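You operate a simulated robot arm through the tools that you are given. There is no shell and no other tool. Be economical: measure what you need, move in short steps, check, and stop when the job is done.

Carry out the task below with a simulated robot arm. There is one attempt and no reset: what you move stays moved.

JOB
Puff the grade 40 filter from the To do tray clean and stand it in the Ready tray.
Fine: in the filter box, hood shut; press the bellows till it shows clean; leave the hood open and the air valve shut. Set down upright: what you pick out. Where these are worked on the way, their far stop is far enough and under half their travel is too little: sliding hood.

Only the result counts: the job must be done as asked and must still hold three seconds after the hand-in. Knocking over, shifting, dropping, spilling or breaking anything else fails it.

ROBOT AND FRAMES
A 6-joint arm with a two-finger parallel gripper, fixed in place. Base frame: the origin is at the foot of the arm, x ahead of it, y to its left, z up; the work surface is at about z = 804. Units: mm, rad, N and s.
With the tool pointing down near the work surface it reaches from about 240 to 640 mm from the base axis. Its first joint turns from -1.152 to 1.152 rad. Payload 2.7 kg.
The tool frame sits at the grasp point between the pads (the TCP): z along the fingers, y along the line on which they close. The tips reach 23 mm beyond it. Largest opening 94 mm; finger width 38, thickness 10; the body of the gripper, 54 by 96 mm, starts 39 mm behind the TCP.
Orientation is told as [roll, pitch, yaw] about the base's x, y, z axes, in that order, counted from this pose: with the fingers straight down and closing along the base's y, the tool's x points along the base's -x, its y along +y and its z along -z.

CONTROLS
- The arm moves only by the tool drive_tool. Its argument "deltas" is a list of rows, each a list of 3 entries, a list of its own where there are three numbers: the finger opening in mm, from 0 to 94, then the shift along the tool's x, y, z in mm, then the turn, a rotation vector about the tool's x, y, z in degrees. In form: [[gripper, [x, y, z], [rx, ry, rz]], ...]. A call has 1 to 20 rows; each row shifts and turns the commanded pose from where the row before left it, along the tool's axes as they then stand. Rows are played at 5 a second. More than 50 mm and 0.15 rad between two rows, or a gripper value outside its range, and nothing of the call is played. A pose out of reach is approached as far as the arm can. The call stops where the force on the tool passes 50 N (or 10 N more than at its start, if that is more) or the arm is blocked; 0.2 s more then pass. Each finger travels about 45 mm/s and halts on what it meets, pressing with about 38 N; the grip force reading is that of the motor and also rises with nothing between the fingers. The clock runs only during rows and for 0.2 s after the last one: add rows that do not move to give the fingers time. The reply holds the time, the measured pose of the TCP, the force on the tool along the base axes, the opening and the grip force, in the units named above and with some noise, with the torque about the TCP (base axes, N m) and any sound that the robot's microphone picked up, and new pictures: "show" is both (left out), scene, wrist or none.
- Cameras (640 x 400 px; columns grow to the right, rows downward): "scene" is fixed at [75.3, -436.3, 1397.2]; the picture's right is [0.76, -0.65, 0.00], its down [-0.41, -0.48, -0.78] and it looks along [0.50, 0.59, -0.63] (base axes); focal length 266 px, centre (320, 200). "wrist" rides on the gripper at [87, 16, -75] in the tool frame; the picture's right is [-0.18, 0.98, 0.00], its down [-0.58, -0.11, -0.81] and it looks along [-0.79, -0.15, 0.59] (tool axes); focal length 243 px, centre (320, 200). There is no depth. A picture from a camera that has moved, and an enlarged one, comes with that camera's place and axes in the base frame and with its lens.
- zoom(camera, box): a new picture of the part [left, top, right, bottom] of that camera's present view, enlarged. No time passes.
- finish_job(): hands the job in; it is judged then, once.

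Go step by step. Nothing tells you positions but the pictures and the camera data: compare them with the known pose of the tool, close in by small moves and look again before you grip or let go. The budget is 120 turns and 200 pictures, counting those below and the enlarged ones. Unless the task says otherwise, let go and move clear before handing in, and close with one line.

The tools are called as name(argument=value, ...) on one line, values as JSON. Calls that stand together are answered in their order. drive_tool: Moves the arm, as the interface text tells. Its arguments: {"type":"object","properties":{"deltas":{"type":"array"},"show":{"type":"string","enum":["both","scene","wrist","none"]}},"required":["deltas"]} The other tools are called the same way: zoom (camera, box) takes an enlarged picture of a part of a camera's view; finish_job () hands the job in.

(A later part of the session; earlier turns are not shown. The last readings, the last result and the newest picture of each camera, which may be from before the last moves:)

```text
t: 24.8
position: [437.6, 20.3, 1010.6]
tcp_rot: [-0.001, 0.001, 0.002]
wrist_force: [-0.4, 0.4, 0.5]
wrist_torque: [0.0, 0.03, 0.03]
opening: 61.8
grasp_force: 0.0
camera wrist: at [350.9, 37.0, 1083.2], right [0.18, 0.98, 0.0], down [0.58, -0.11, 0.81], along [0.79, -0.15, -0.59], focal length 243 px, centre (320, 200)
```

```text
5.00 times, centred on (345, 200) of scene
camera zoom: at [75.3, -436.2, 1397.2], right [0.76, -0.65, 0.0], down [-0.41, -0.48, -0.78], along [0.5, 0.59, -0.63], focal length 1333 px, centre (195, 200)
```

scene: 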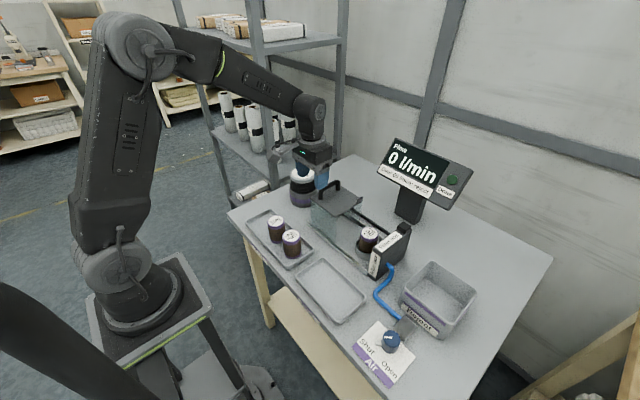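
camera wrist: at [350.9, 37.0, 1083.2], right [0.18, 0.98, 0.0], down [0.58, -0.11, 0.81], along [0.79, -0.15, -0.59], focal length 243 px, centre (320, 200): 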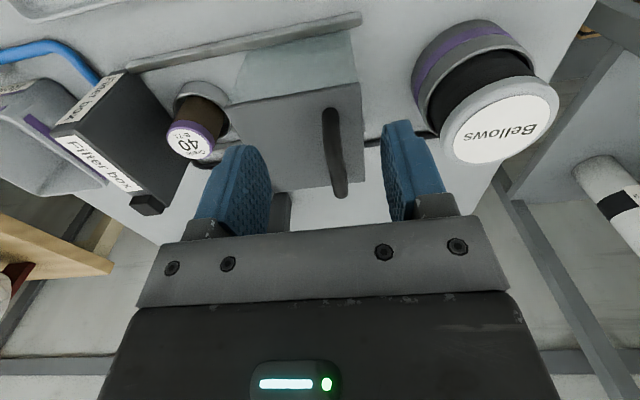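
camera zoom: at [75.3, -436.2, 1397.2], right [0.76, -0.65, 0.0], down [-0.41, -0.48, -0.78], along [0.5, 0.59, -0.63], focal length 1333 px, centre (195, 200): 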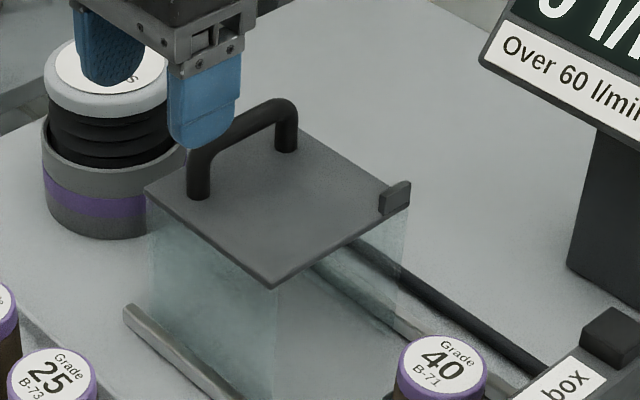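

The handle bar runs along x from about 462 to 530 at y about 20, with its top near z 950. I'll position above it and check.

drive_tool(deltas=[[50, [-29, 0, 0], [0, 0, 0]], [50, [-29, 0, 20], [0, 0, 0]], [50, [0, 0, 10], [0, 0, 0]], [50, [0, 0, 0], [0, 0, 0]]])

zoom(camera="scene", box=[290, 160, 400, 240])

zoom(camera="wrist", box=[180, 30, 460, 205])

```text
t: 25.8
position: [496.3, 19.3, 979.8]
tcp_rot: [-0.001, 0.001, 0.003]
wrist_force: [-0.2, -0.4, -0.1]
wrist_torque: [-0.02, -0.04, 0.02]
opening: 49.9
grasp_force: 0.1
camera wrist: at [409.1, 36.2, 1052.9], right [0.18, 0.98, 0.0], down [0.58, -0.11, 0.81], along [0.79, -0.15, -0.59], focal length 243 px, centre (320, 200)
```

scene: 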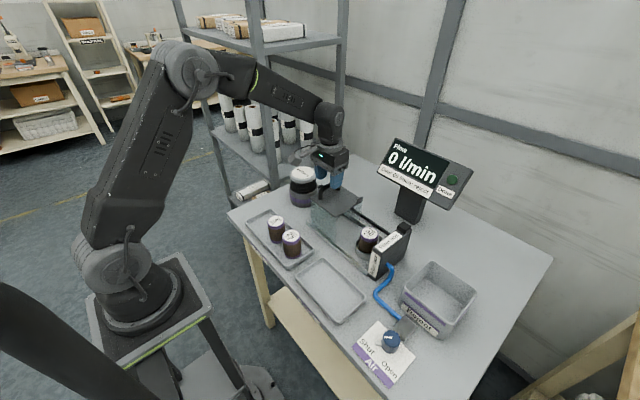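
wrist: 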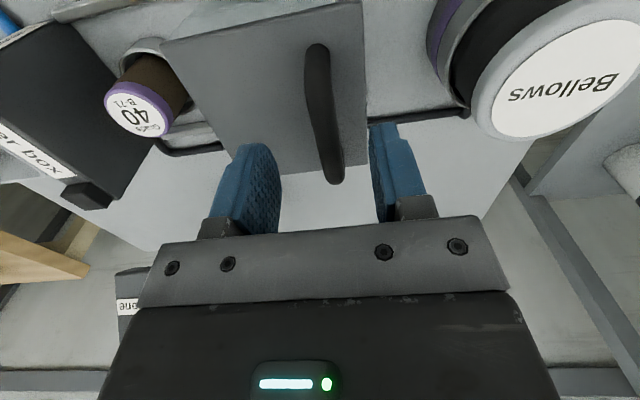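

```text
5.00 times, centred on (345, 200) of scene
camera zoom: at [75.3, -436.3, 1397.2], right [0.76, -0.65, 0.0], down [-0.41, -0.48, -0.78], along [0.5, 0.59, -0.63], focal length 1333 px, centre (195, 200)
```

zoom: 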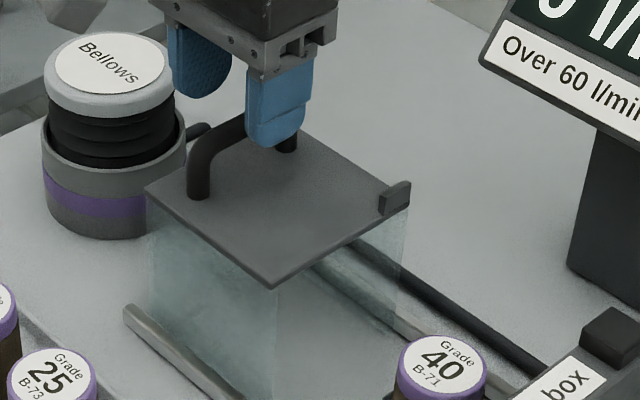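

```text
2.29 times, centred on (320, 118) of wrist
camera zoom: at [409.1, 36.2, 1052.9], right [0.18, 0.98, 0.0], down [0.58, -0.11, 0.81], along [0.79, -0.15, -0.59], focal length 555 px, centre (320, 389)
```

zoom: 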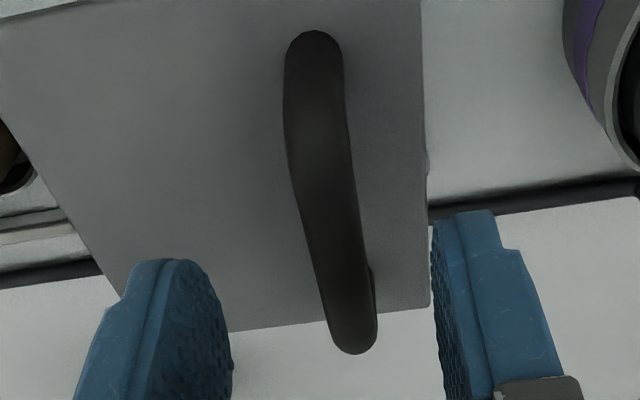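

The bar is between the fingers. I'll shift 2 mm in y, lower to bar height and close gently.

drive_tool(deltas=[[50, [0, 2, 10], [0, 0, 0]], [50, [0, 0, 10], [0, 0, 0]], [50, [0, 0, 9], [0, 0, 0]], [50, [0, 0, 0], [0, 0, 0]]], show="wrist")

zoom(camera="scene", box=[290, 160, 400, 240])

```text
t: 26.8
position: [495.4, 23.0, 950.6]
tcp_rot: [0.001, 0.002, 0.001]
wrist_force: [-0.4, -0.2, 0.6]
wrist_torque: [0.01, 0.03, -0.02]
opening: 49.8
grasp_force: 0.1
camera wrist: at [409.4, 39.3, 1023.7], right [0.18, 0.98, 0.0], down [0.58, -0.11, 0.81], along [0.79, -0.15, -0.59], focal length 243 px, centre (320, 200)
```

wrist: 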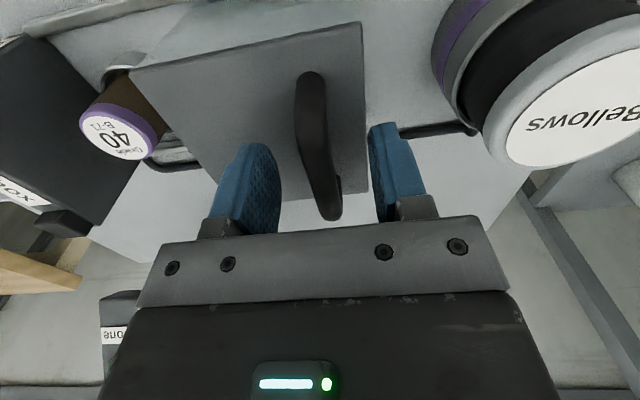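

```text
5.00 times, centred on (345, 200) of scene
camera zoom: at [75.3, -436.3, 1397.2], right [0.76, -0.65, 0.0], down [-0.41, -0.48, -0.78], along [0.5, 0.59, -0.63], focal length 1333 px, centre (195, 200)
```

zoom: 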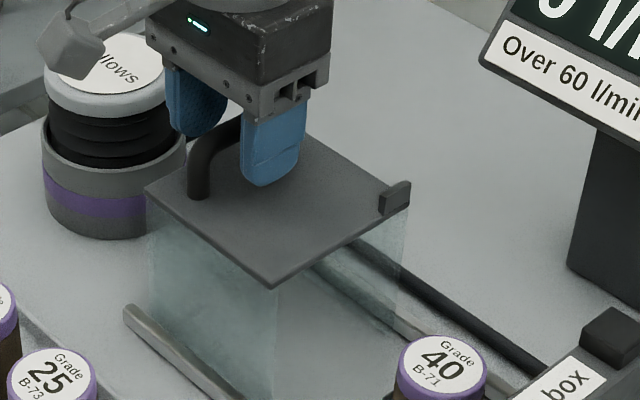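

drive_tool(deltas=[[25, [0, 0, 0], [0, 0, 0]], [5, [0, 0, 0], [0, 0, 0]], [5, [0, 0, 0], [0, 0, 0]], [5, [0, 0, 0], [0, 0, 0]], [5, [0, 0, 0], [0, 0, 0]], [5, [0, 0, 0], [0, 0, 0]]], show="none")

```text
t: 28.2
position: [496.7, 22.3, 951.4]
tcp_rot: [-0.001, 0.0, 0.003]
wrist_force: [-0.3, 0.7, -0.7]
wrist_torque: [0.04, -0.12, -0.47]
opening: 13.6
grasp_force: 45.1
```

The handle is gripped (13.6 mm). Now I'll slide it toward the filter box along -y.

drive_tool(deltas=[[5, [0, -8, 0], [0, 0, 0]], [5, [0, -10, 0], [0, 0, 0]], [5, [0, -10, 0], [0, 0, 0]], [5, [0, -10, 0], [0, 0, 0]], [5, [0, -10, 0], [0, 0, 0]], [5, [0, 0, 0], [0, 0, 0]]], show="scene")

zoom(camera="scene", box=[310, 170, 430, 270])

```text
t: 29.6
position: [495.8, -26.8, 950.5]
tcp_rot: [0.001, 0.001, 0.002]
wrist_force: [8.8, 0.5, 1.1]
wrist_torque: [0.06, 1.35, -0.53]
opening: 13.6
grasp_force: 44.8
```

scene: 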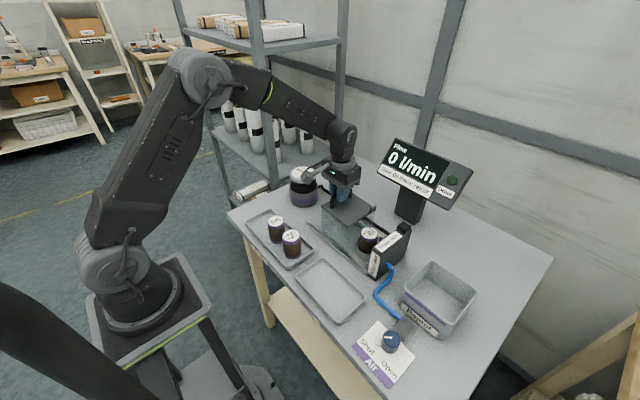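

```text
4.00 times, centred on (370, 220) of scene
camera zoom: at [75.5, -436.3, 1397.2], right [0.76, -0.65, 0.0], down [-0.41, -0.48, -0.78], along [0.5, 0.59, -0.63], focal length 1066 px, centre (120, 120)
```

zoom: 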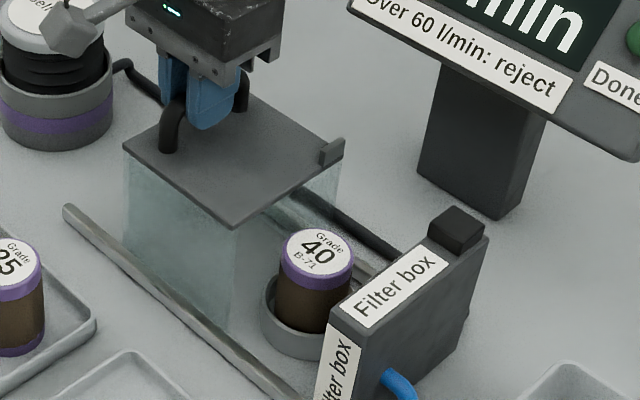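

It slides well, with a small sideways force in +x suggesting the rail is slightly skewed. I'll continue with a slight +x drift.

drive_tool(deltas=[[5, [-1, -8, 0], [0, 0, 0]], [5, [-1, -10, 0], [0, 0, 0]], [5, [-0.5, -10, 0], [0, 0, 0]], [5, [-0.5, -10, 0], [0, 0, 0]], [5, [0, 0, 0], [0, 0, 0]]], show="none")

zoom(camera="scene", box=[310, 170, 430, 270])

```text
t: 30.8
position: [497.8, -64.7, 951.0]
tcp_rot: [0.0, 0.01, 0.001]
wrist_force: [-34.1, -1.5, 14.9]
wrist_torque: [-0.01, 0.34, -0.4]
opening: 14.0
grasp_force: 45.0
```

```text
4.00 times, centred on (370, 220) of scene
camera zoom: at [74.1, -436.3, 1397.2], right [0.76, -0.65, 0.0], down [-0.41, -0.48, -0.78], along [0.51, 0.59, -0.63], focal length 1066 px, centre (120, 120)
```

zoom: 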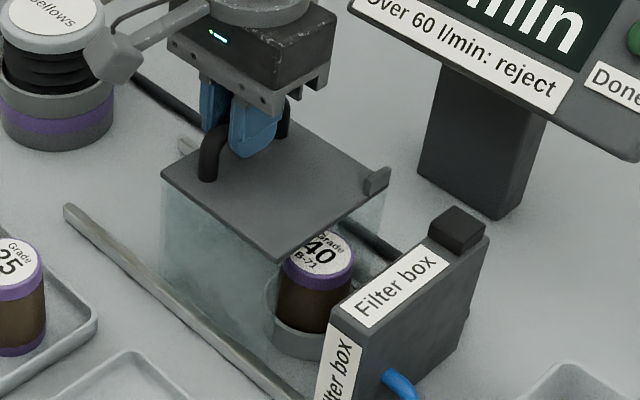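

I overcorrected (-34 N in x). I'll take 2.5 mm back, then go on straight.

drive_tool(deltas=[[5, [1.2, 0, 0], [0, 0, 0]], [5, [1.2, 0, 0], [0, 0, 0]], [5, [0, 0, 0], [0, 0, 0]]], show="none")

drive_tool(deltas=[[5, [0, -8, 0], [0, 0, 0]], [5, [0, -8, 0], [0, 0, 0]], [5, [0, -8, 0], [0, 0, 0]], [5, [0, 0, 0], [0, 0, 0]]], show="none")

zoom(camera="scene", box=[310, 170, 430, 270])

```text
t: 31.6
position: [498.1, -64.1, 950.8]
tcp_rot: [0.0, 0.001, 0.003]
wrist_force: [-5.9, -0.3, -0.7]
wrist_torque: [-0.02, 1.53, -0.53]
opening: 13.7
grasp_force: 44.6
```

```text
t: 32.6
position: [497.1, -88.3, 950.4]
tcp_rot: [-0.001, -0.001, 0.002]
wrist_force: [-0.1, -0.3, -16.5]
wrist_torque: [-0.03, -0.69, -0.48]
opening: 13.4
grasp_force: 45.4
```

```text
4.00 times, centred on (370, 220) of scene
camera zoom: at [75.5, -436.3, 1397.1], right [0.76, -0.65, 0.0], down [-0.41, -0.48, -0.78], along [0.5, 0.59, -0.63], focal length 1066 px, centre (120, 120)
```

zoom: 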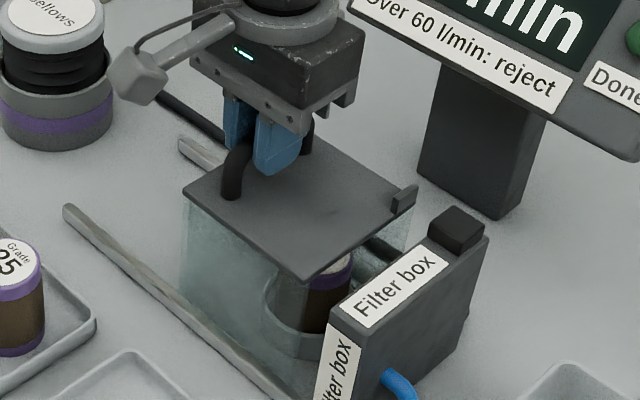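

Travel so far is about 110 mm. I'll continue in small steps until the stop.

drive_tool(deltas=[[5, [0, -5, 0], [0, 0, 0]], [5, [0, -5, 0], [0, 0, 0]], [5, [0, -5, 0], [0, 0, 0]], [5, [0, 0, 0], [0, 0, 0]]], show="none")

drive_tool(deltas=[[5, [0, -4, 0], [0, 0, 0]], [5, [0, -4, 0], [0, 0, 0]], [5, [0, -4, 0], [0, 0, 0]], [5, [0, 0, 0], [0, 0, 0]]], show="none")

zoom(camera="scene", box=[310, 170, 430, 270])

```text
t: 33.6
position: [497.6, -102.5, 950.1]
tcp_rot: [-0.001, -0.001, 0.003]
wrist_force: [6.7, -0.6, -13.4]
wrist_torque: [-0.03, -0.23, -0.53]
opening: 13.8
grasp_force: 44.9
```

```text
t: 34.6
position: [498.0, -110.5, 950.6]
tcp_rot: [0.007, 0.0, 0.003]
wrist_force: [12.6, 31.1, -17.6]
wrist_torque: [0.1, -0.87, -0.91]
opening: 13.9
grasp_force: 45.4
```

```text
4.00 times, centred on (370, 220) of scene
camera zoom: at [75.9, -435.4, 1397.4], right [0.76, -0.65, 0.0], down [-0.41, -0.48, -0.78], along [0.5, 0.59, -0.63], focal length 1066 px, centre (120, 120)
```

zoom: 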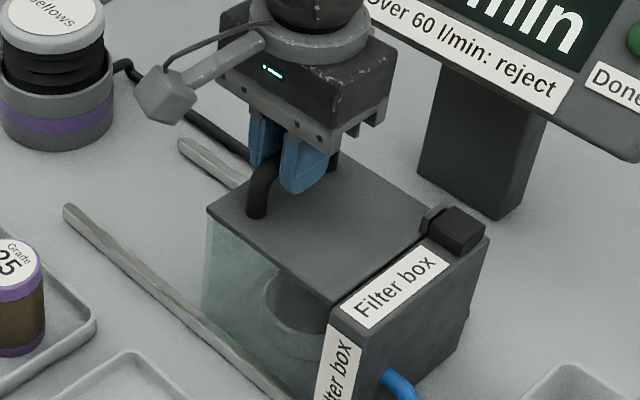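

The hood has reached its stop, shut against the box. I'll relax, open the fingers and lift clear.

drive_tool(deltas=[[5, [0, 2.5, 0], [0, 0, 0]], [30, [0, 0, 0], [0, 0, 0]], [50, [0, 0, 0], [0, 0, 0]], [50, [0, 0, 0], [0, 0, 0]], [50, [0, 0, -30], [0, 0, 0]], [50, [0, 0, -40], [0, 0, 0]], [50, [0, 0, 0], [0, 0, 0]]])

zoom(camera="scene", box=[310, 170, 430, 270])

```text
t: 36.2
position: [498.9, -111.6, 1021.4]
tcp_rot: [0.0, -0.002, 0.001]
wrist_force: [0.5, 0.6, -0.2]
wrist_torque: [-0.01, 0.02, 0.04]
opening: 49.9
grasp_force: 0.0
camera wrist: at [411.1, -95.4, 1094.2], right [0.18, 0.98, 0.0], down [0.58, -0.11, 0.81], along [0.79, -0.15, -0.59], focal length 243 px, centre (320, 200)
```

scene: 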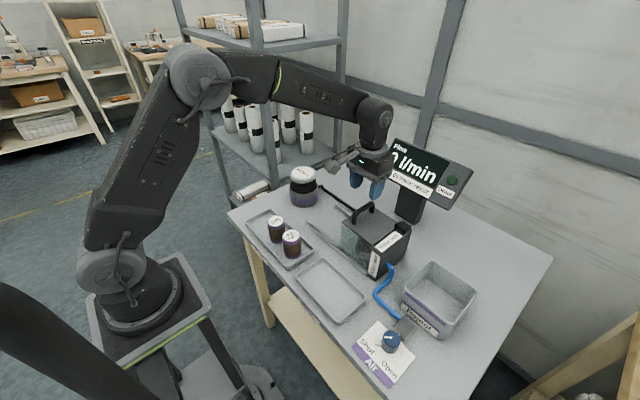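
wrist: 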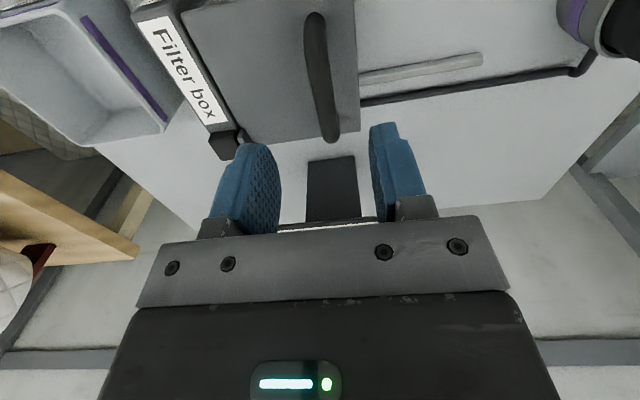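

```text
4.00 times, centred on (370, 220) of scene
camera zoom: at [75.3, -436.3, 1397.2], right [0.76, -0.65, 0.0], down [-0.41, -0.48, -0.78], along [0.5, 0.59, -0.63], focal length 1066 px, centre (120, 120)
```

zoom: 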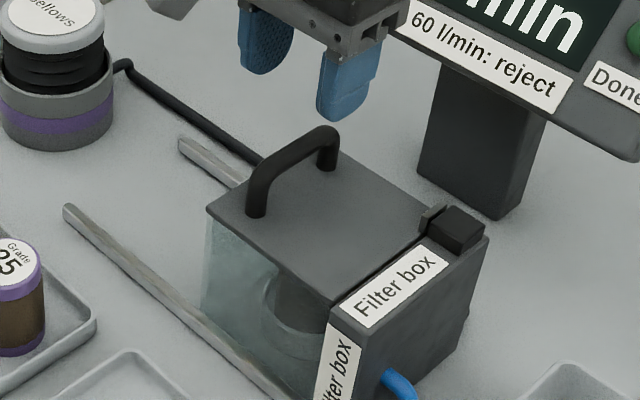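

The hood is shut. Next I'll look at the bellows from in front of it.

drive_tool(deltas=[[20, [15, 48, 0], [0, 0, 0]], [20, [15, 47, 0], [0, 0, 0]], [10, [0, 50, 0], [0, 0, 0]], [0, [0, 50, 0], [0, 0, 0]], [0, [0, 50, 0], [0, 0, 0]], [0, [0, 48, 0], [0, 0, 0]], [0, [0, 0, 0], [0, 0, 0]]])

```text
refused: row 1 steps farther than a row can; nothing moved
```

drive_tool(deltas=[[20, [12, 46, 0], [0, 0, 0]], [20, [12, 46, 0], [0, 0, 0]], [10, [6, 48, 0], [0, 0, 0]], [0, [0, 49, 0], [0, 0, 0]], [0, [0, 49, 0], [0, 0, 0]], [0, [0, 49, 0], [0, 0, 0]], [0, [0, 0, 0], [0, 0, 0]]])

zoom(camera="scene", box=[260, 140, 350, 220])

```text
t: 37.8
position: [467.0, 173.4, 1022.5]
tcp_rot: [0.001, -0.001, 0.001]
wrist_force: [-0.3, 0.3, 0.2]
wrist_torque: [0.01, -0.01, 0.02]
opening: 0.1
grasp_force: 37.7
camera wrist: at [379.4, 190.4, 1094.6], right [0.18, 0.98, 0.0], down [0.58, -0.11, 0.81], along [0.79, -0.15, -0.59], focal length 243 px, centre (320, 200)
```

scene: 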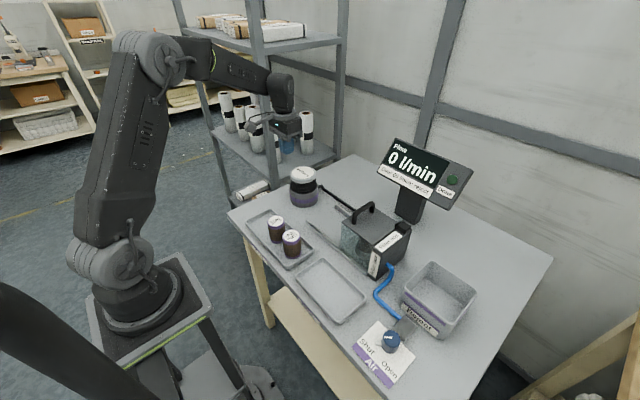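
wrist: 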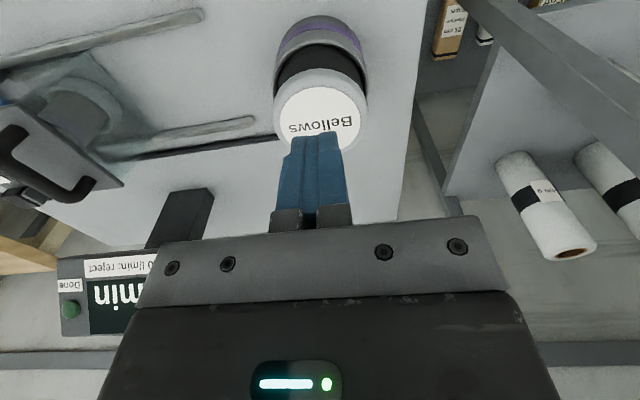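

```text
5.00 times, centred on (305, 180) of scene
camera zoom: at [75.3, -436.2, 1397.2], right [0.76, -0.65, 0.0], down [-0.41, -0.48, -0.78], along [0.5, 0.59, -0.63], focal length 1333 px, centre (395, 300)
```

zoom: 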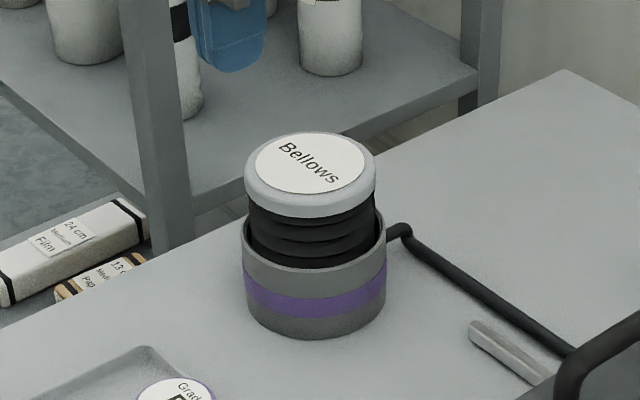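

The bellows top is at about (504, 163), z about 916. With fingers closed, I'll position above it and approach.

drive_tool(deltas=[[0, [-37, -10, 0], [0, 0, 0]], [0, [0, 0, 30], [0, 0, 0]], [0, [0, 0, 35], [0, 0, 0]], [0, [0, 0, 0], [0, 0, 0]]])

zoom(camera="scene", box=[260, 140, 350, 220])

```text
t: 38.8
position: [503.0, 164.5, 954.7]
tcp_rot: [0.001, -0.001, 0.002]
wrist_force: [-0.2, -0.1, 0.2]
wrist_torque: [-0.01, 0.01, -0.01]
opening: 0.0
grasp_force: 38.3
camera wrist: at [415.7, 181.2, 1027.6], right [0.18, 0.98, 0.0], down [0.58, -0.11, 0.81], along [0.79, -0.15, -0.59], focal length 243 px, centre (320, 200)
```

scene: 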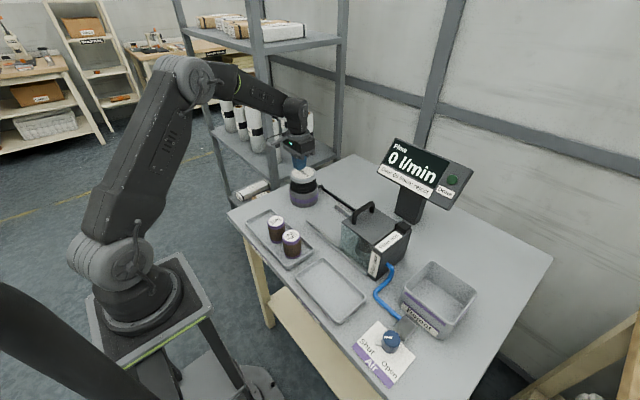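
wrist: 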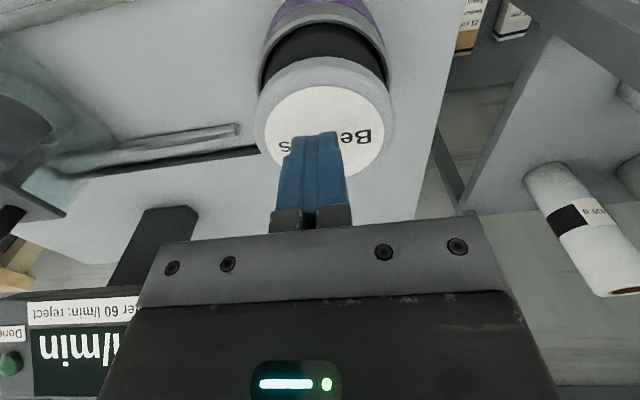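

```text
5.00 times, centred on (305, 180) of scene
camera zoom: at [75.3, -436.3, 1397.2], right [0.76, -0.65, 0.0], down [-0.41, -0.48, -0.78], along [0.5, 0.59, -0.63], focal length 1333 px, centre (395, 300)
```

zoom: 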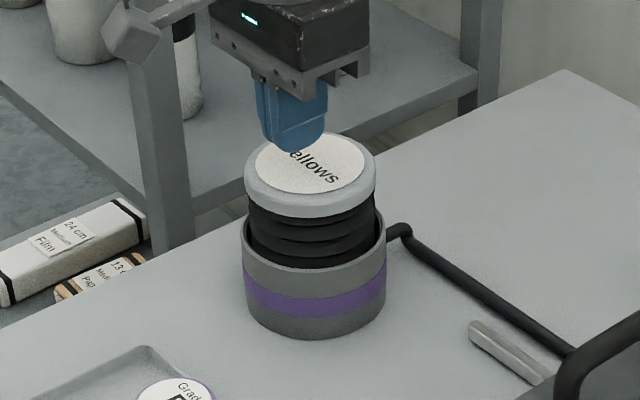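

The fingers are close to centre. I'll shift a little (+6 x, -5 y) and press down slowly while watching the force.

drive_tool(deltas=[[0, [-5, -4, 8], [0, 0, 0]], [0, [0, 0, 5], [0, 0, 0]], [0, [0, 0, 4], [0, 0, 0]], [0, [0, 0, 4], [0, 0, 0]], [0, [0, 0, 4], [0, 0, 0]], [0, [0, 0, 4], [0, 0, 0]], [0, [0, 0, 4], [0, 0, 0]]], show="scene")

zoom(camera="scene", box=[260, 140, 350, 220])

zoom(camera="scene", box=[360, 120, 490, 220])

```text
t: 40.4
position: [509.1, 160.5, 923.2]
tcp_rot: [0.0, 0.0, 0.003]
wrist_force: [-1.5, -0.8, 3.5]
wrist_torque: [0.01, 0.01, -0.02]
opening: 0.1
grasp_force: 38.3
```

scene: 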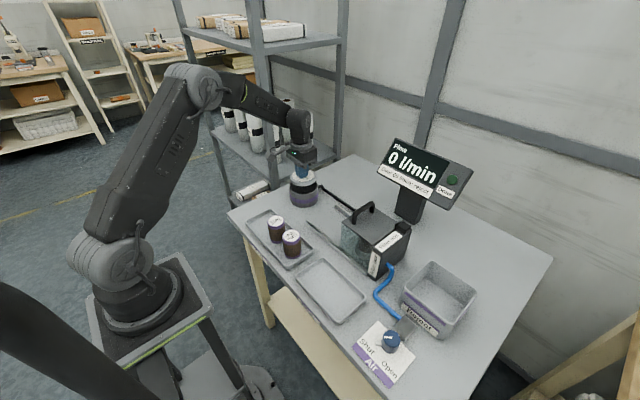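

```text
5.00 times, centred on (305, 180) of scene
camera zoom: at [75.2, -436.3, 1397.2], right [0.76, -0.65, 0.0], down [-0.41, -0.48, -0.78], along [0.5, 0.59, -0.63], focal length 1333 px, centre (395, 300)
```

zoom: 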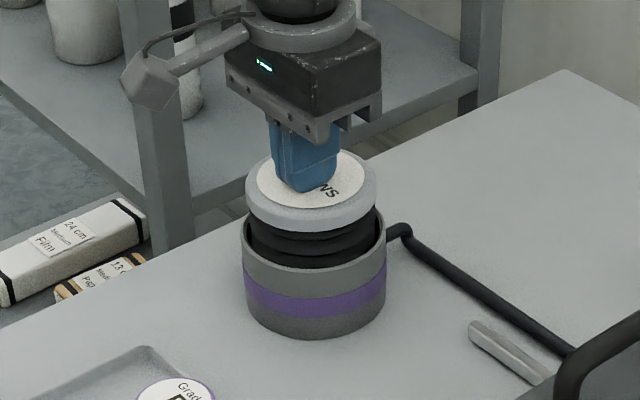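

```text
4.00 times, centred on (425, 170) of scene
camera zoom: at [75.2, -436.3, 1397.2], right [0.76, -0.65, 0.0], down [-0.41, -0.48, -0.78], along [0.5, 0.59, -0.63], focal length 1066 px, centre (-100, 320)
```

zoom: 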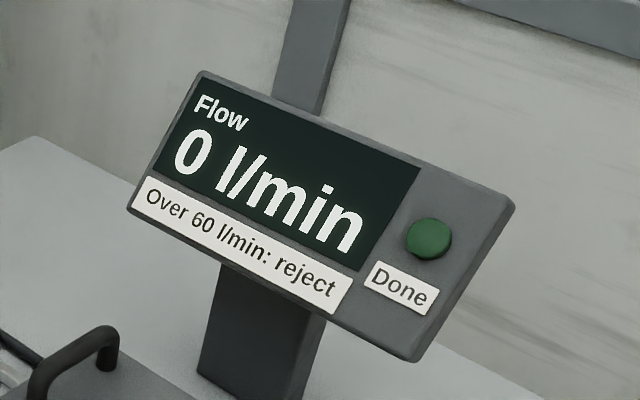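

The bellows is compressing with little force. I'll press further.

drive_tool(deltas=[[0, [0, 0, 5], [0, 0, 0]], [0, [0, 0, 5], [0, 0, 0]], [0, [0, 0, 5], [0, 0, 0]], [0, [0, 0, 4], [0, 0, 0]], [0, [0, 0, 4], [0, 0, 0]]], show="none")

zoom(camera="scene", box=[260, 140, 350, 220])

zoom(camera="scene", box=[360, 120, 490, 220])

```text
t: 41.6
position: [508.7, 161.6, 901.4]
tcp_rot: [-0.001, -0.002, 0.004]
wrist_force: [1.8, 5.9, 7.4]
wrist_torque: [0.19, -0.06, 0.05]
opening: 0.0
grasp_force: 37.8
```

```text
5.00 times, centred on (305, 180) of scene
camera zoom: at [75.2, -436.2, 1397.2], right [0.76, -0.65, 0.0], down [-0.41, -0.48, -0.78], along [0.5, 0.59, -0.63], focal length 1333 px, centre (395, 300)
```

zoom: 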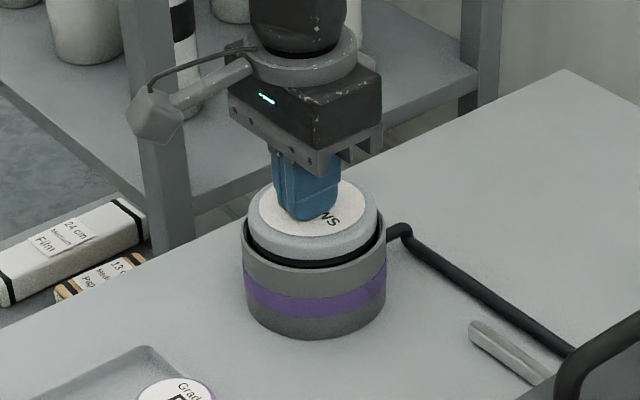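

```text
4.00 times, centred on (425, 170) of scene
camera zoom: at [75.2, -436.2, 1397.2], right [0.76, -0.65, 0.0], down [-0.41, -0.48, -0.78], along [0.5, 0.59, -0.63], focal length 1066 px, centre (-100, 320)
```

zoom: 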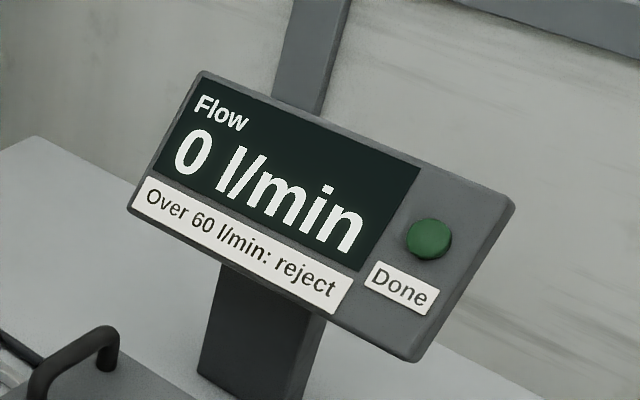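

Still compressing with no change on the display. I'll go a bit further to full stroke, then release and look.

drive_tool(deltas=[[0, [0, 0, 3], [0, 0, 0]], [0, [0, 0, 3], [0, 0, 0]], [0, [0, 0, 3], [0, 0, 0]], [0, [0, 0, 0], [0, 0, 0]]], show="none")

zoom(camera="scene", box=[260, 120, 490, 260])

```text
t: 42.4
position: [509.1, 160.5, 899.0]
tcp_rot: [0.0, -0.003, 0.002]
wrist_force: [-7.6, -1.4, 11.5]
wrist_torque: [-0.01, 0.09, 0.02]
opening: 0.0
grasp_force: 38.1
stopped in row 3: the force on the tool passed its limit at 54 N (the readings are from after the stop); the commanded pose is now the measured one
```

```text
2.78 times, centred on (375, 190) of scene
camera zoom: at [74.9, -436.4, 1397.2], right [0.76, -0.65, 0.0], down [-0.41, -0.48, -0.78], along [0.51, 0.59, -0.63], focal length 742 px, centre (167, 228)
```

zoom: 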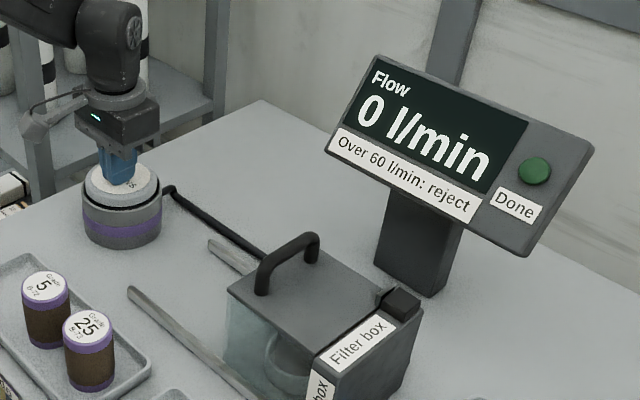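

The bellows bottoms out at about z 899. I'll release it fully and see whether anything changed.

drive_tool(deltas=[[0, [0, 0, -15], [0, 0, 0]], [0, [0, 0, -15], [0, 0, 0]], [0, [0, 0, -15], [0, 0, 0]], [0, [0, 0, 0], [0, 0, 0]], [0, [0, 0, 0], [0, 0, 0]]], show="none")

zoom(camera="scene", box=[260, 120, 490, 260])

zoom(camera="scene", box=[330, 200, 430, 290])

```text
t: 43.6
position: [509.2, 160.0, 942.0]
tcp_rot: [0.002, -0.003, 0.003]
wrist_force: [0.2, -0.3, -0.8]
wrist_torque: [-0.05, -0.02, -0.01]
opening: 0.0
grasp_force: 37.9
```

```text
2.78 times, centred on (375, 190) of scene
camera zoom: at [75.3, -436.3, 1397.2], right [0.76, -0.65, 0.0], down [-0.41, -0.48, -0.78], along [0.5, 0.59, -0.63], focal length 742 px, centre (167, 228)
```

zoom: 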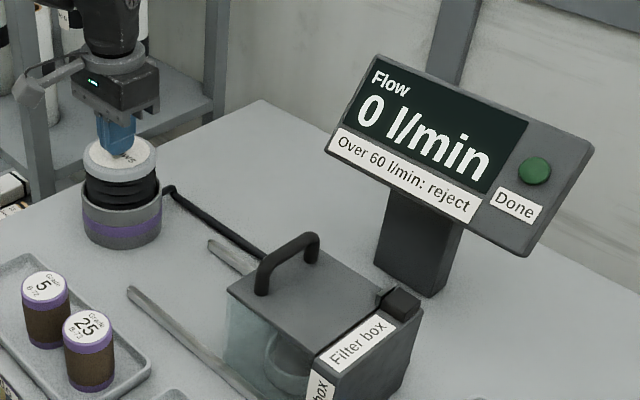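

```text
4.44 times, centred on (380, 245) of scene
camera zoom: at [75.3, -436.3, 1397.2], right [0.76, -0.65, 0.0], down [-0.41, -0.48, -0.78], along [0.5, 0.59, -0.63], focal length 1184 px, centre (53, 0)
```

zoom: 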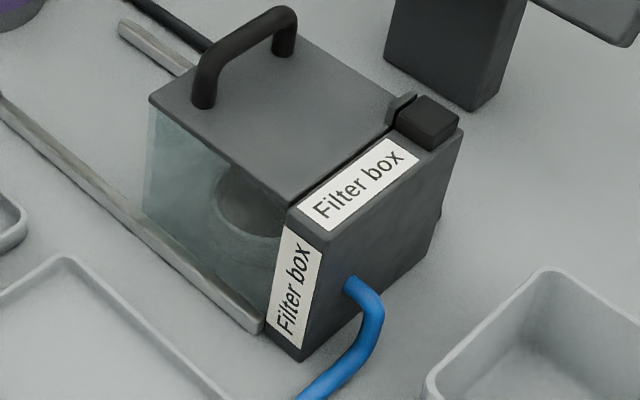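

The display needs air to show a flow, and I don't want to press blindly in case too many puffs overshoot 60 l/min. I'll inspect the air valve, going there at a safe height.

drive_tool(deltas=[[0, [0, 0, -40], [0, 0, 0]], [0, [0, 0, -35], [0, 0, 0]], [20, [17.5, -42, 0], [0, 0, 0]], [40, [17.5, -42, 0], [0, 0, 0]], [60, [17.5, -42, 0], [0, 0, 0]], [60, [17.5, -42, 0], [0, 0, 0]], [60, [17.5, -42, 0], [0, 0, 0]], [60, [17.5, -42, 0], [0, 0, 0]], [60, [17.5, -42, 0], [0, 0, 0]], [60, [17.5, -42, 0], [0, 0, 0]], [60, [17.5, -42, 0], [0, 0, 0]], [60, [17.5, -42, 0], [0, 0, 0]], [60, [17.5, -42, 0], [0, 0, 0]], [60, [17.5, -42, 0], [0, 0, 0]], [60, [0, 0, 40], [0, 0, 0]], [60, [0, 0, 0], [0, 0, 0]]])

zoom(camera="wrist", box=[200, 0, 400, 130])

```text
t: 47.0
position: [301.1, -343.5, 977.8]
tcp_rot: [0.0, -0.005, 0.003]
wrist_force: [0.0, -0.5, 0.4]
wrist_torque: [0.0, 0.02, -0.02]
opening: 60.0
grasp_force: 0.1
camera wrist: at [213.3, -326.8, 1050.0], right [0.18, 0.98, 0.0], down [0.58, -0.11, 0.81], along [0.8, -0.15, -0.59], focal length 243 px, centre (320, 200)
```

scene: 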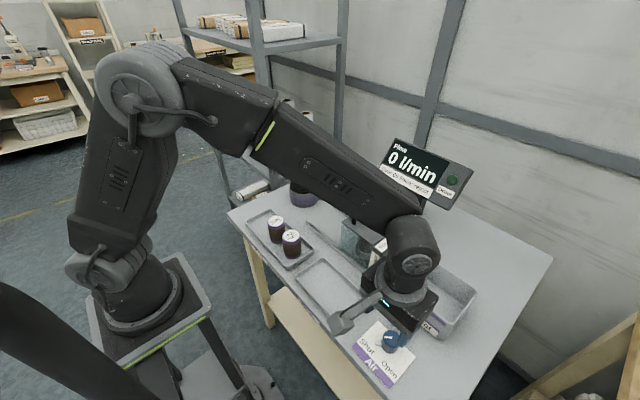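
wrist: 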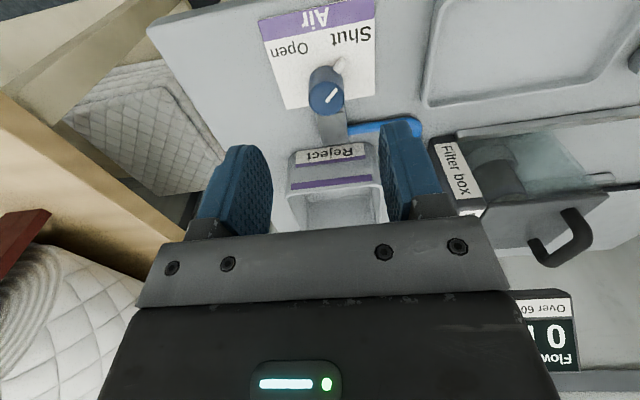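

```text
3.08 times, centred on (300, 65) of wrist
camera zoom: at [213.3, -326.8, 1050.0], right [0.18, 0.98, 0.0], down [0.58, -0.11, 0.81], along [0.8, -0.15, -0.59], focal length 746 px, centre (382, 615)
```

zoom: 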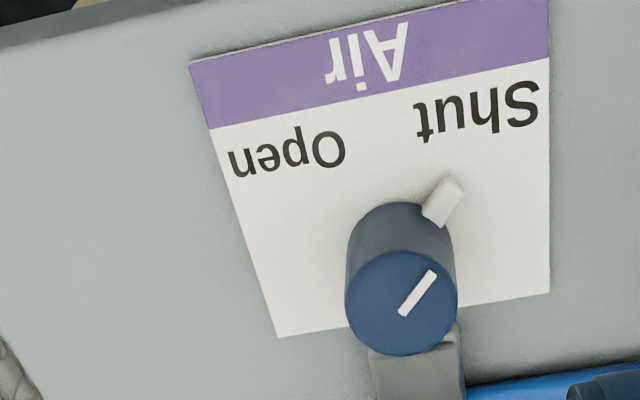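

The knob is at about (339, -347), top near z 838, diameter about 34, with its pointer on Shut; Open lies 90° counter-clockwise seen from above. I'll turn the gripper to -45° and come over it.

drive_tool(deltas=[[60, [-38, -3, 0], [0, 0, 0]], [60, [0, 0, 10], [0, 0, 7.5]], [60, [0, 0, 10], [0, 0, 7.5]], [60, [0, 0, 10], [0, 0, 7.5]], [60, [0, 0, 10], [0, 0, 7.5]], [60, [0, 0, 10], [0, 0, 7.5]], [60, [0, 0, 10], [0, 0, 7.5]], [60, [0, 0, 20], [0, 0, 0]], [60, [0, 0, 0], [0, 0, 0]]])

zoom(camera="scene", box=[340, 290, 440, 380])

zoom(camera="wrist", box=[220, 0, 420, 130])

```text
t: 49.0
position: [338.4, -347.4, 896.7]
tcp_rot: [0.003, -0.001, -0.784]
wrist_force: [0.1, -0.5, -0.5]
wrist_torque: [0.02, -0.03, -0.03]
opening: 60.1
grasp_force: 0.1
camera wrist: at [288.2, -273.9, 969.1], right [0.82, 0.57, 0.0], down [0.33, -0.49, 0.81], along [0.46, -0.66, -0.59], focal length 243 px, centre (320, 200)
```

scene: 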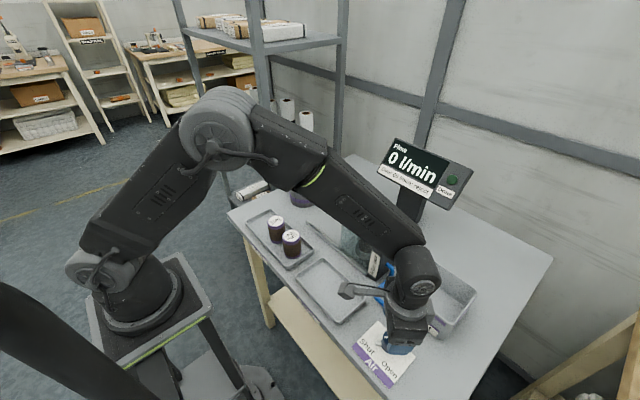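
wrist: 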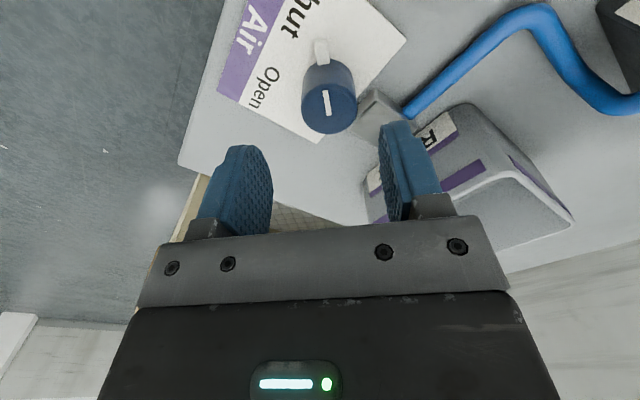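

```text
4.44 times, centred on (390, 335) of scene
camera zoom: at [75.3, -436.3, 1397.2], right [0.76, -0.65, 0.0], down [-0.41, -0.48, -0.78], along [0.5, 0.59, -0.63], focal length 1184 px, centre (9, -400)
```

zoom: 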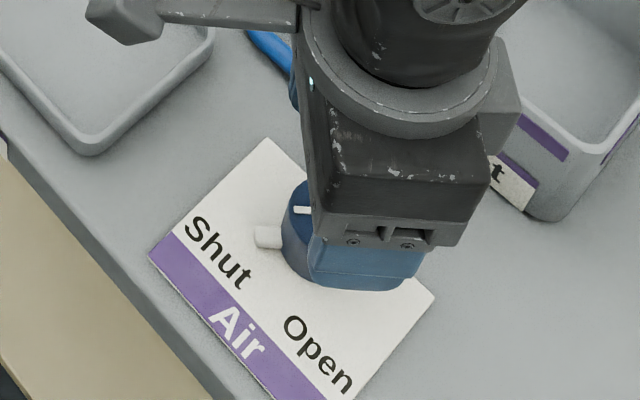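

```text
3.08 times, centred on (320, 65) of wrist
camera zoom: at [288.2, -273.9, 969.1], right [0.82, 0.57, 0.0], down [0.33, -0.49, 0.81], along [0.46, -0.66, -0.59], focal length 746 px, centre (320, 615)
```

zoom: 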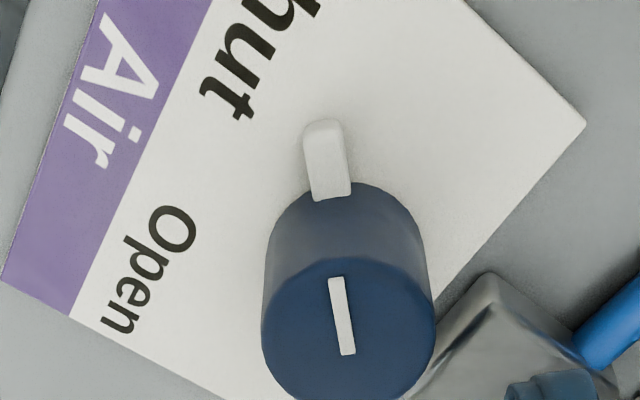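

Refined knob centre is about (340, -342). I'll correct and lower to just above it.

drive_tool(deltas=[[50, [2.8, 4.5, 10], [0, 0, 0]], [50, [0, 0, 15], [0, 0, 0]], [50, [0, 0, 0], [0, 0, 0]]], show="wrist")

zoom(camera="wrist", box=[200, 60, 440, 210])

zoom(camera="scene", box=[340, 290, 440, 380])

```text
t: 49.8
position: [340.2, -342.0, 870.9]
tcp_rot: [0.003, -0.003, -0.782]
wrist_force: [0.2, -0.6, -0.3]
wrist_torque: [0.0, -0.02, 0.01]
opening: 50.1
grasp_force: 0.1
camera wrist: at [289.4, -268.7, 944.4], right [0.82, 0.57, 0.0], down [0.33, -0.49, 0.81], along [0.46, -0.66, -0.59], focal length 243 px, centre (320, 200)
```

wrist: 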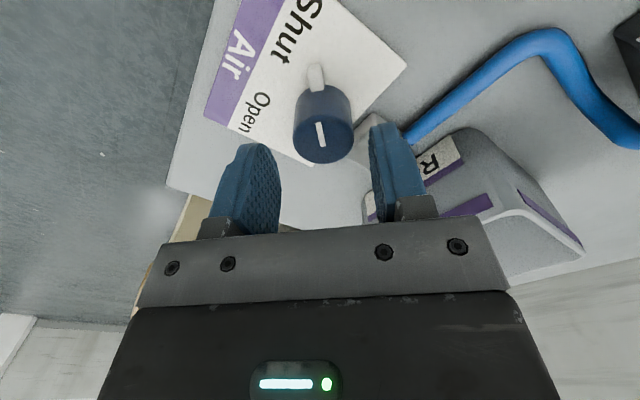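

```text
2.67 times, centred on (320, 135) of wrist
camera zoom: at [289.4, -268.7, 944.4], right [0.82, 0.57, 0.0], down [0.33, -0.49, 0.81], along [0.46, -0.66, -0.59], focal length 647 px, centre (320, 373)
```

zoom: 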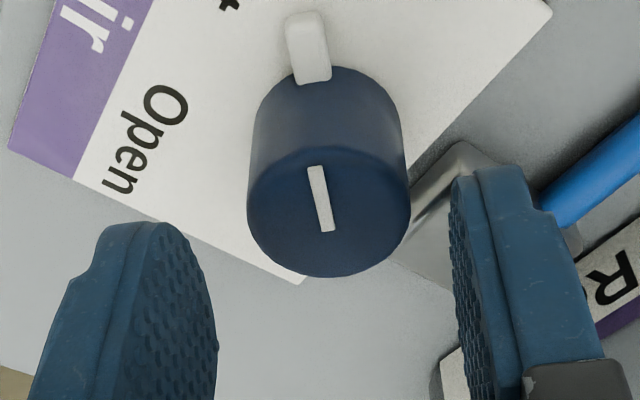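

```text
4.44 times, centred on (390, 335) of scene
camera zoom: at [75.3, -436.3, 1397.2], right [0.76, -0.65, 0.0], down [-0.41, -0.48, -0.78], along [0.5, 0.59, -0.63], focal length 1184 px, centre (9, -400)
```

zoom: 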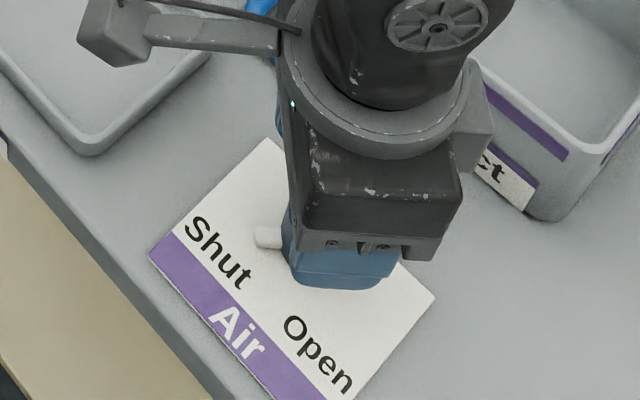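

Centred between the fingers. I'll lower to z about 850 (tips 827) and close.

drive_tool(deltas=[[50, [1.5, 0.5, 10], [0, 0, 0]], [50, [0, 0, 6], [0, 0, 0]], [50, [0, 0, 5], [0, 0, 0]], [40, [0, 0, 0], [0, 0, 0]], [20, [0, 0, 0], [0, 0, 0]], [20, [0, 0, 0], [0, 0, 0]], [20, [0, 0, 0], [0, 0, 0]]], show="wrist")

zoom(camera="wrist", box=[200, 60, 440, 210])

```text
t: 51.4
position: [339.3, -339.7, 851.4]
tcp_rot: [0.004, -0.001, -0.782]
wrist_force: [1.7, 0.0, -3.0]
wrist_torque: [-0.16, -0.23, 0.01]
opening: 34.4
grasp_force: 44.7
camera wrist: at [288.6, -266.7, 923.2], right [0.82, 0.57, 0.0], down [0.33, -0.49, 0.81], along [0.46, -0.66, -0.59], focal length 243 px, centre (320, 200)
```

wrist: 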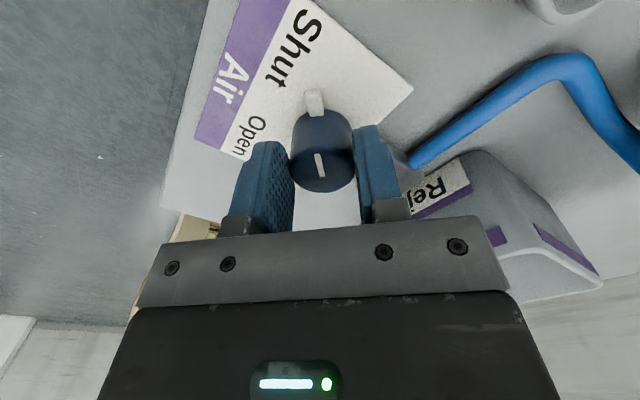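

```text
2.67 times, centred on (320, 135) of wrist
camera zoom: at [288.6, -266.7, 923.2], right [0.82, 0.57, 0.0], down [0.33, -0.49, 0.81], along [0.46, -0.66, -0.59], focal length 647 px, centre (320, 373)
```

zoom: 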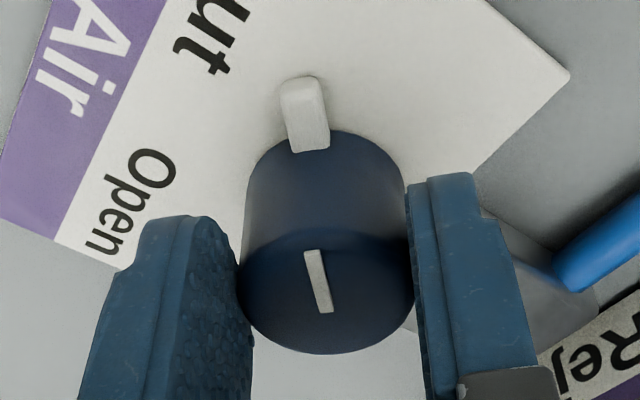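

The knob is gripped (34.4 mm) and centred. I'll turn it counter-clockwise, first about halfway.

drive_tool(deltas=[[20, [-1, 0, 0], [0, 0, -6]], [20, [0, 0, 0], [0, 0, -8]], [20, [0, 0, 0], [0, 0, -8]], [20, [0, 0, 0], [0, 0, -8]], [20, [0, 0, 0], [0, 0, -8]], [20, [0, 0, 0], [0, 0, -7]], [20, [0, 0, 0], [0, 0, 0]]], show="wrist")

zoom(camera="scene", box=[360, 120, 490, 220])

```text
t: 53.0
position: [337.0, -345.0, 851.1]
tcp_rot: [-0.004, -0.001, 0.001]
wrist_force: [-26.3, -30.5, 0.7]
wrist_torque: [-0.82, 0.76, -0.22]
opening: 34.5
grasp_force: 44.9
camera wrist: at [250.1, -328.0, 923.0], right [0.18, 0.98, 0.0], down [0.58, -0.11, 0.81], along [0.79, -0.15, -0.59], focal length 243 px, centre (320, 200)
```

wrist: 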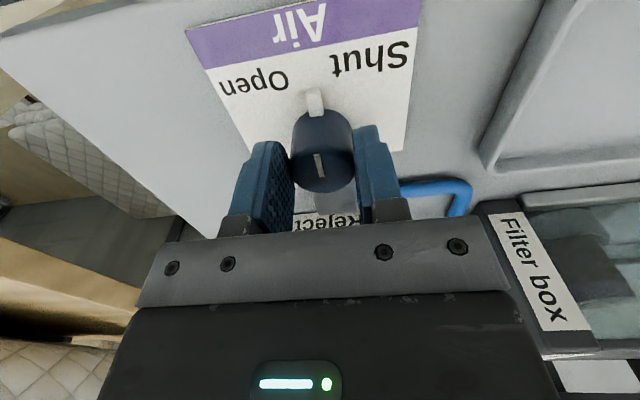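

```text
4.00 times, centred on (425, 170) of scene
camera zoom: at [74.7, -437.0, 1397.0], right [0.76, -0.65, 0.0], down [-0.41, -0.48, -0.78], along [0.51, 0.59, -0.63], focal length 1066 px, centre (-100, 320)
```

zoom: 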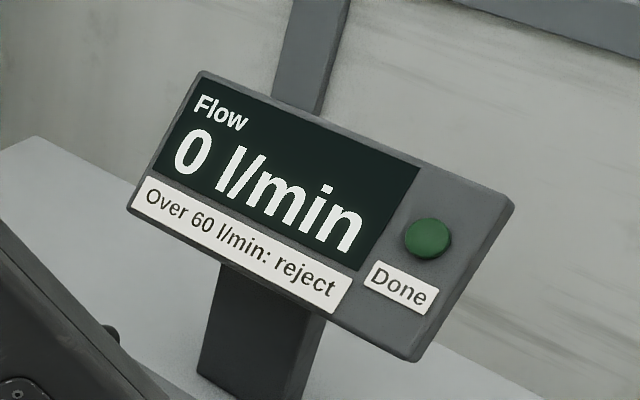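

The knob turned about 45°, but side force built up because its axis is about 7.6 mm ahead of the TCP. I'll relieve that and continue the turn about the true axis.

drive_tool(deltas=[[20, [2, -2.5, 0], [0, 0, 0]], [20, [0, -1.06, 0], [0, 0, -8]], [20, [0, -1.06, 0], [0, 0, -8]], [20, [0, -1.06, 0], [0, 0, -8]], [20, [0, -1.06, 0], [0, 0, -8]], [20, [0, -1.06, 0], [0, 0, -8]], [20, [0, -0.7, 0], [0, 0, -5]], [20, [0, 0, 0], [0, 0, 0]]], show="wrist")

zoom(camera="scene", box=[360, 120, 490, 220])

```text
t: 54.8
position: [340.2, -350.1, 850.4]
tcp_rot: [-0.003, -0.003, 0.79]
wrist_force: [-10.0, -19.7, 3.8]
wrist_torque: [-0.58, 0.19, -0.44]
opening: 34.3
grasp_force: 45.0
camera wrist: at [266.1, -399.3, 922.9], right [-0.57, 0.82, 0.0], down [0.48, 0.34, 0.81], along [0.67, 0.46, -0.59], focal length 243 px, centre (320, 200)
```

wrist: 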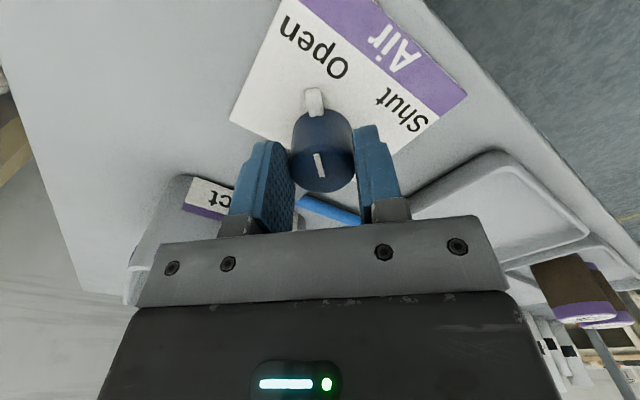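

```text
4.00 times, centred on (425, 170) of scene
camera zoom: at [75.0, -436.7, 1397.1], right [0.76, -0.65, 0.0], down [-0.41, -0.48, -0.78], along [0.51, 0.59, -0.63], focal length 1066 px, centre (-100, 320)
```

zoom: 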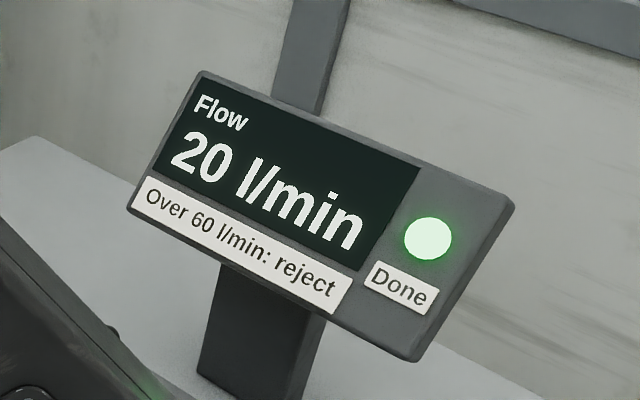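

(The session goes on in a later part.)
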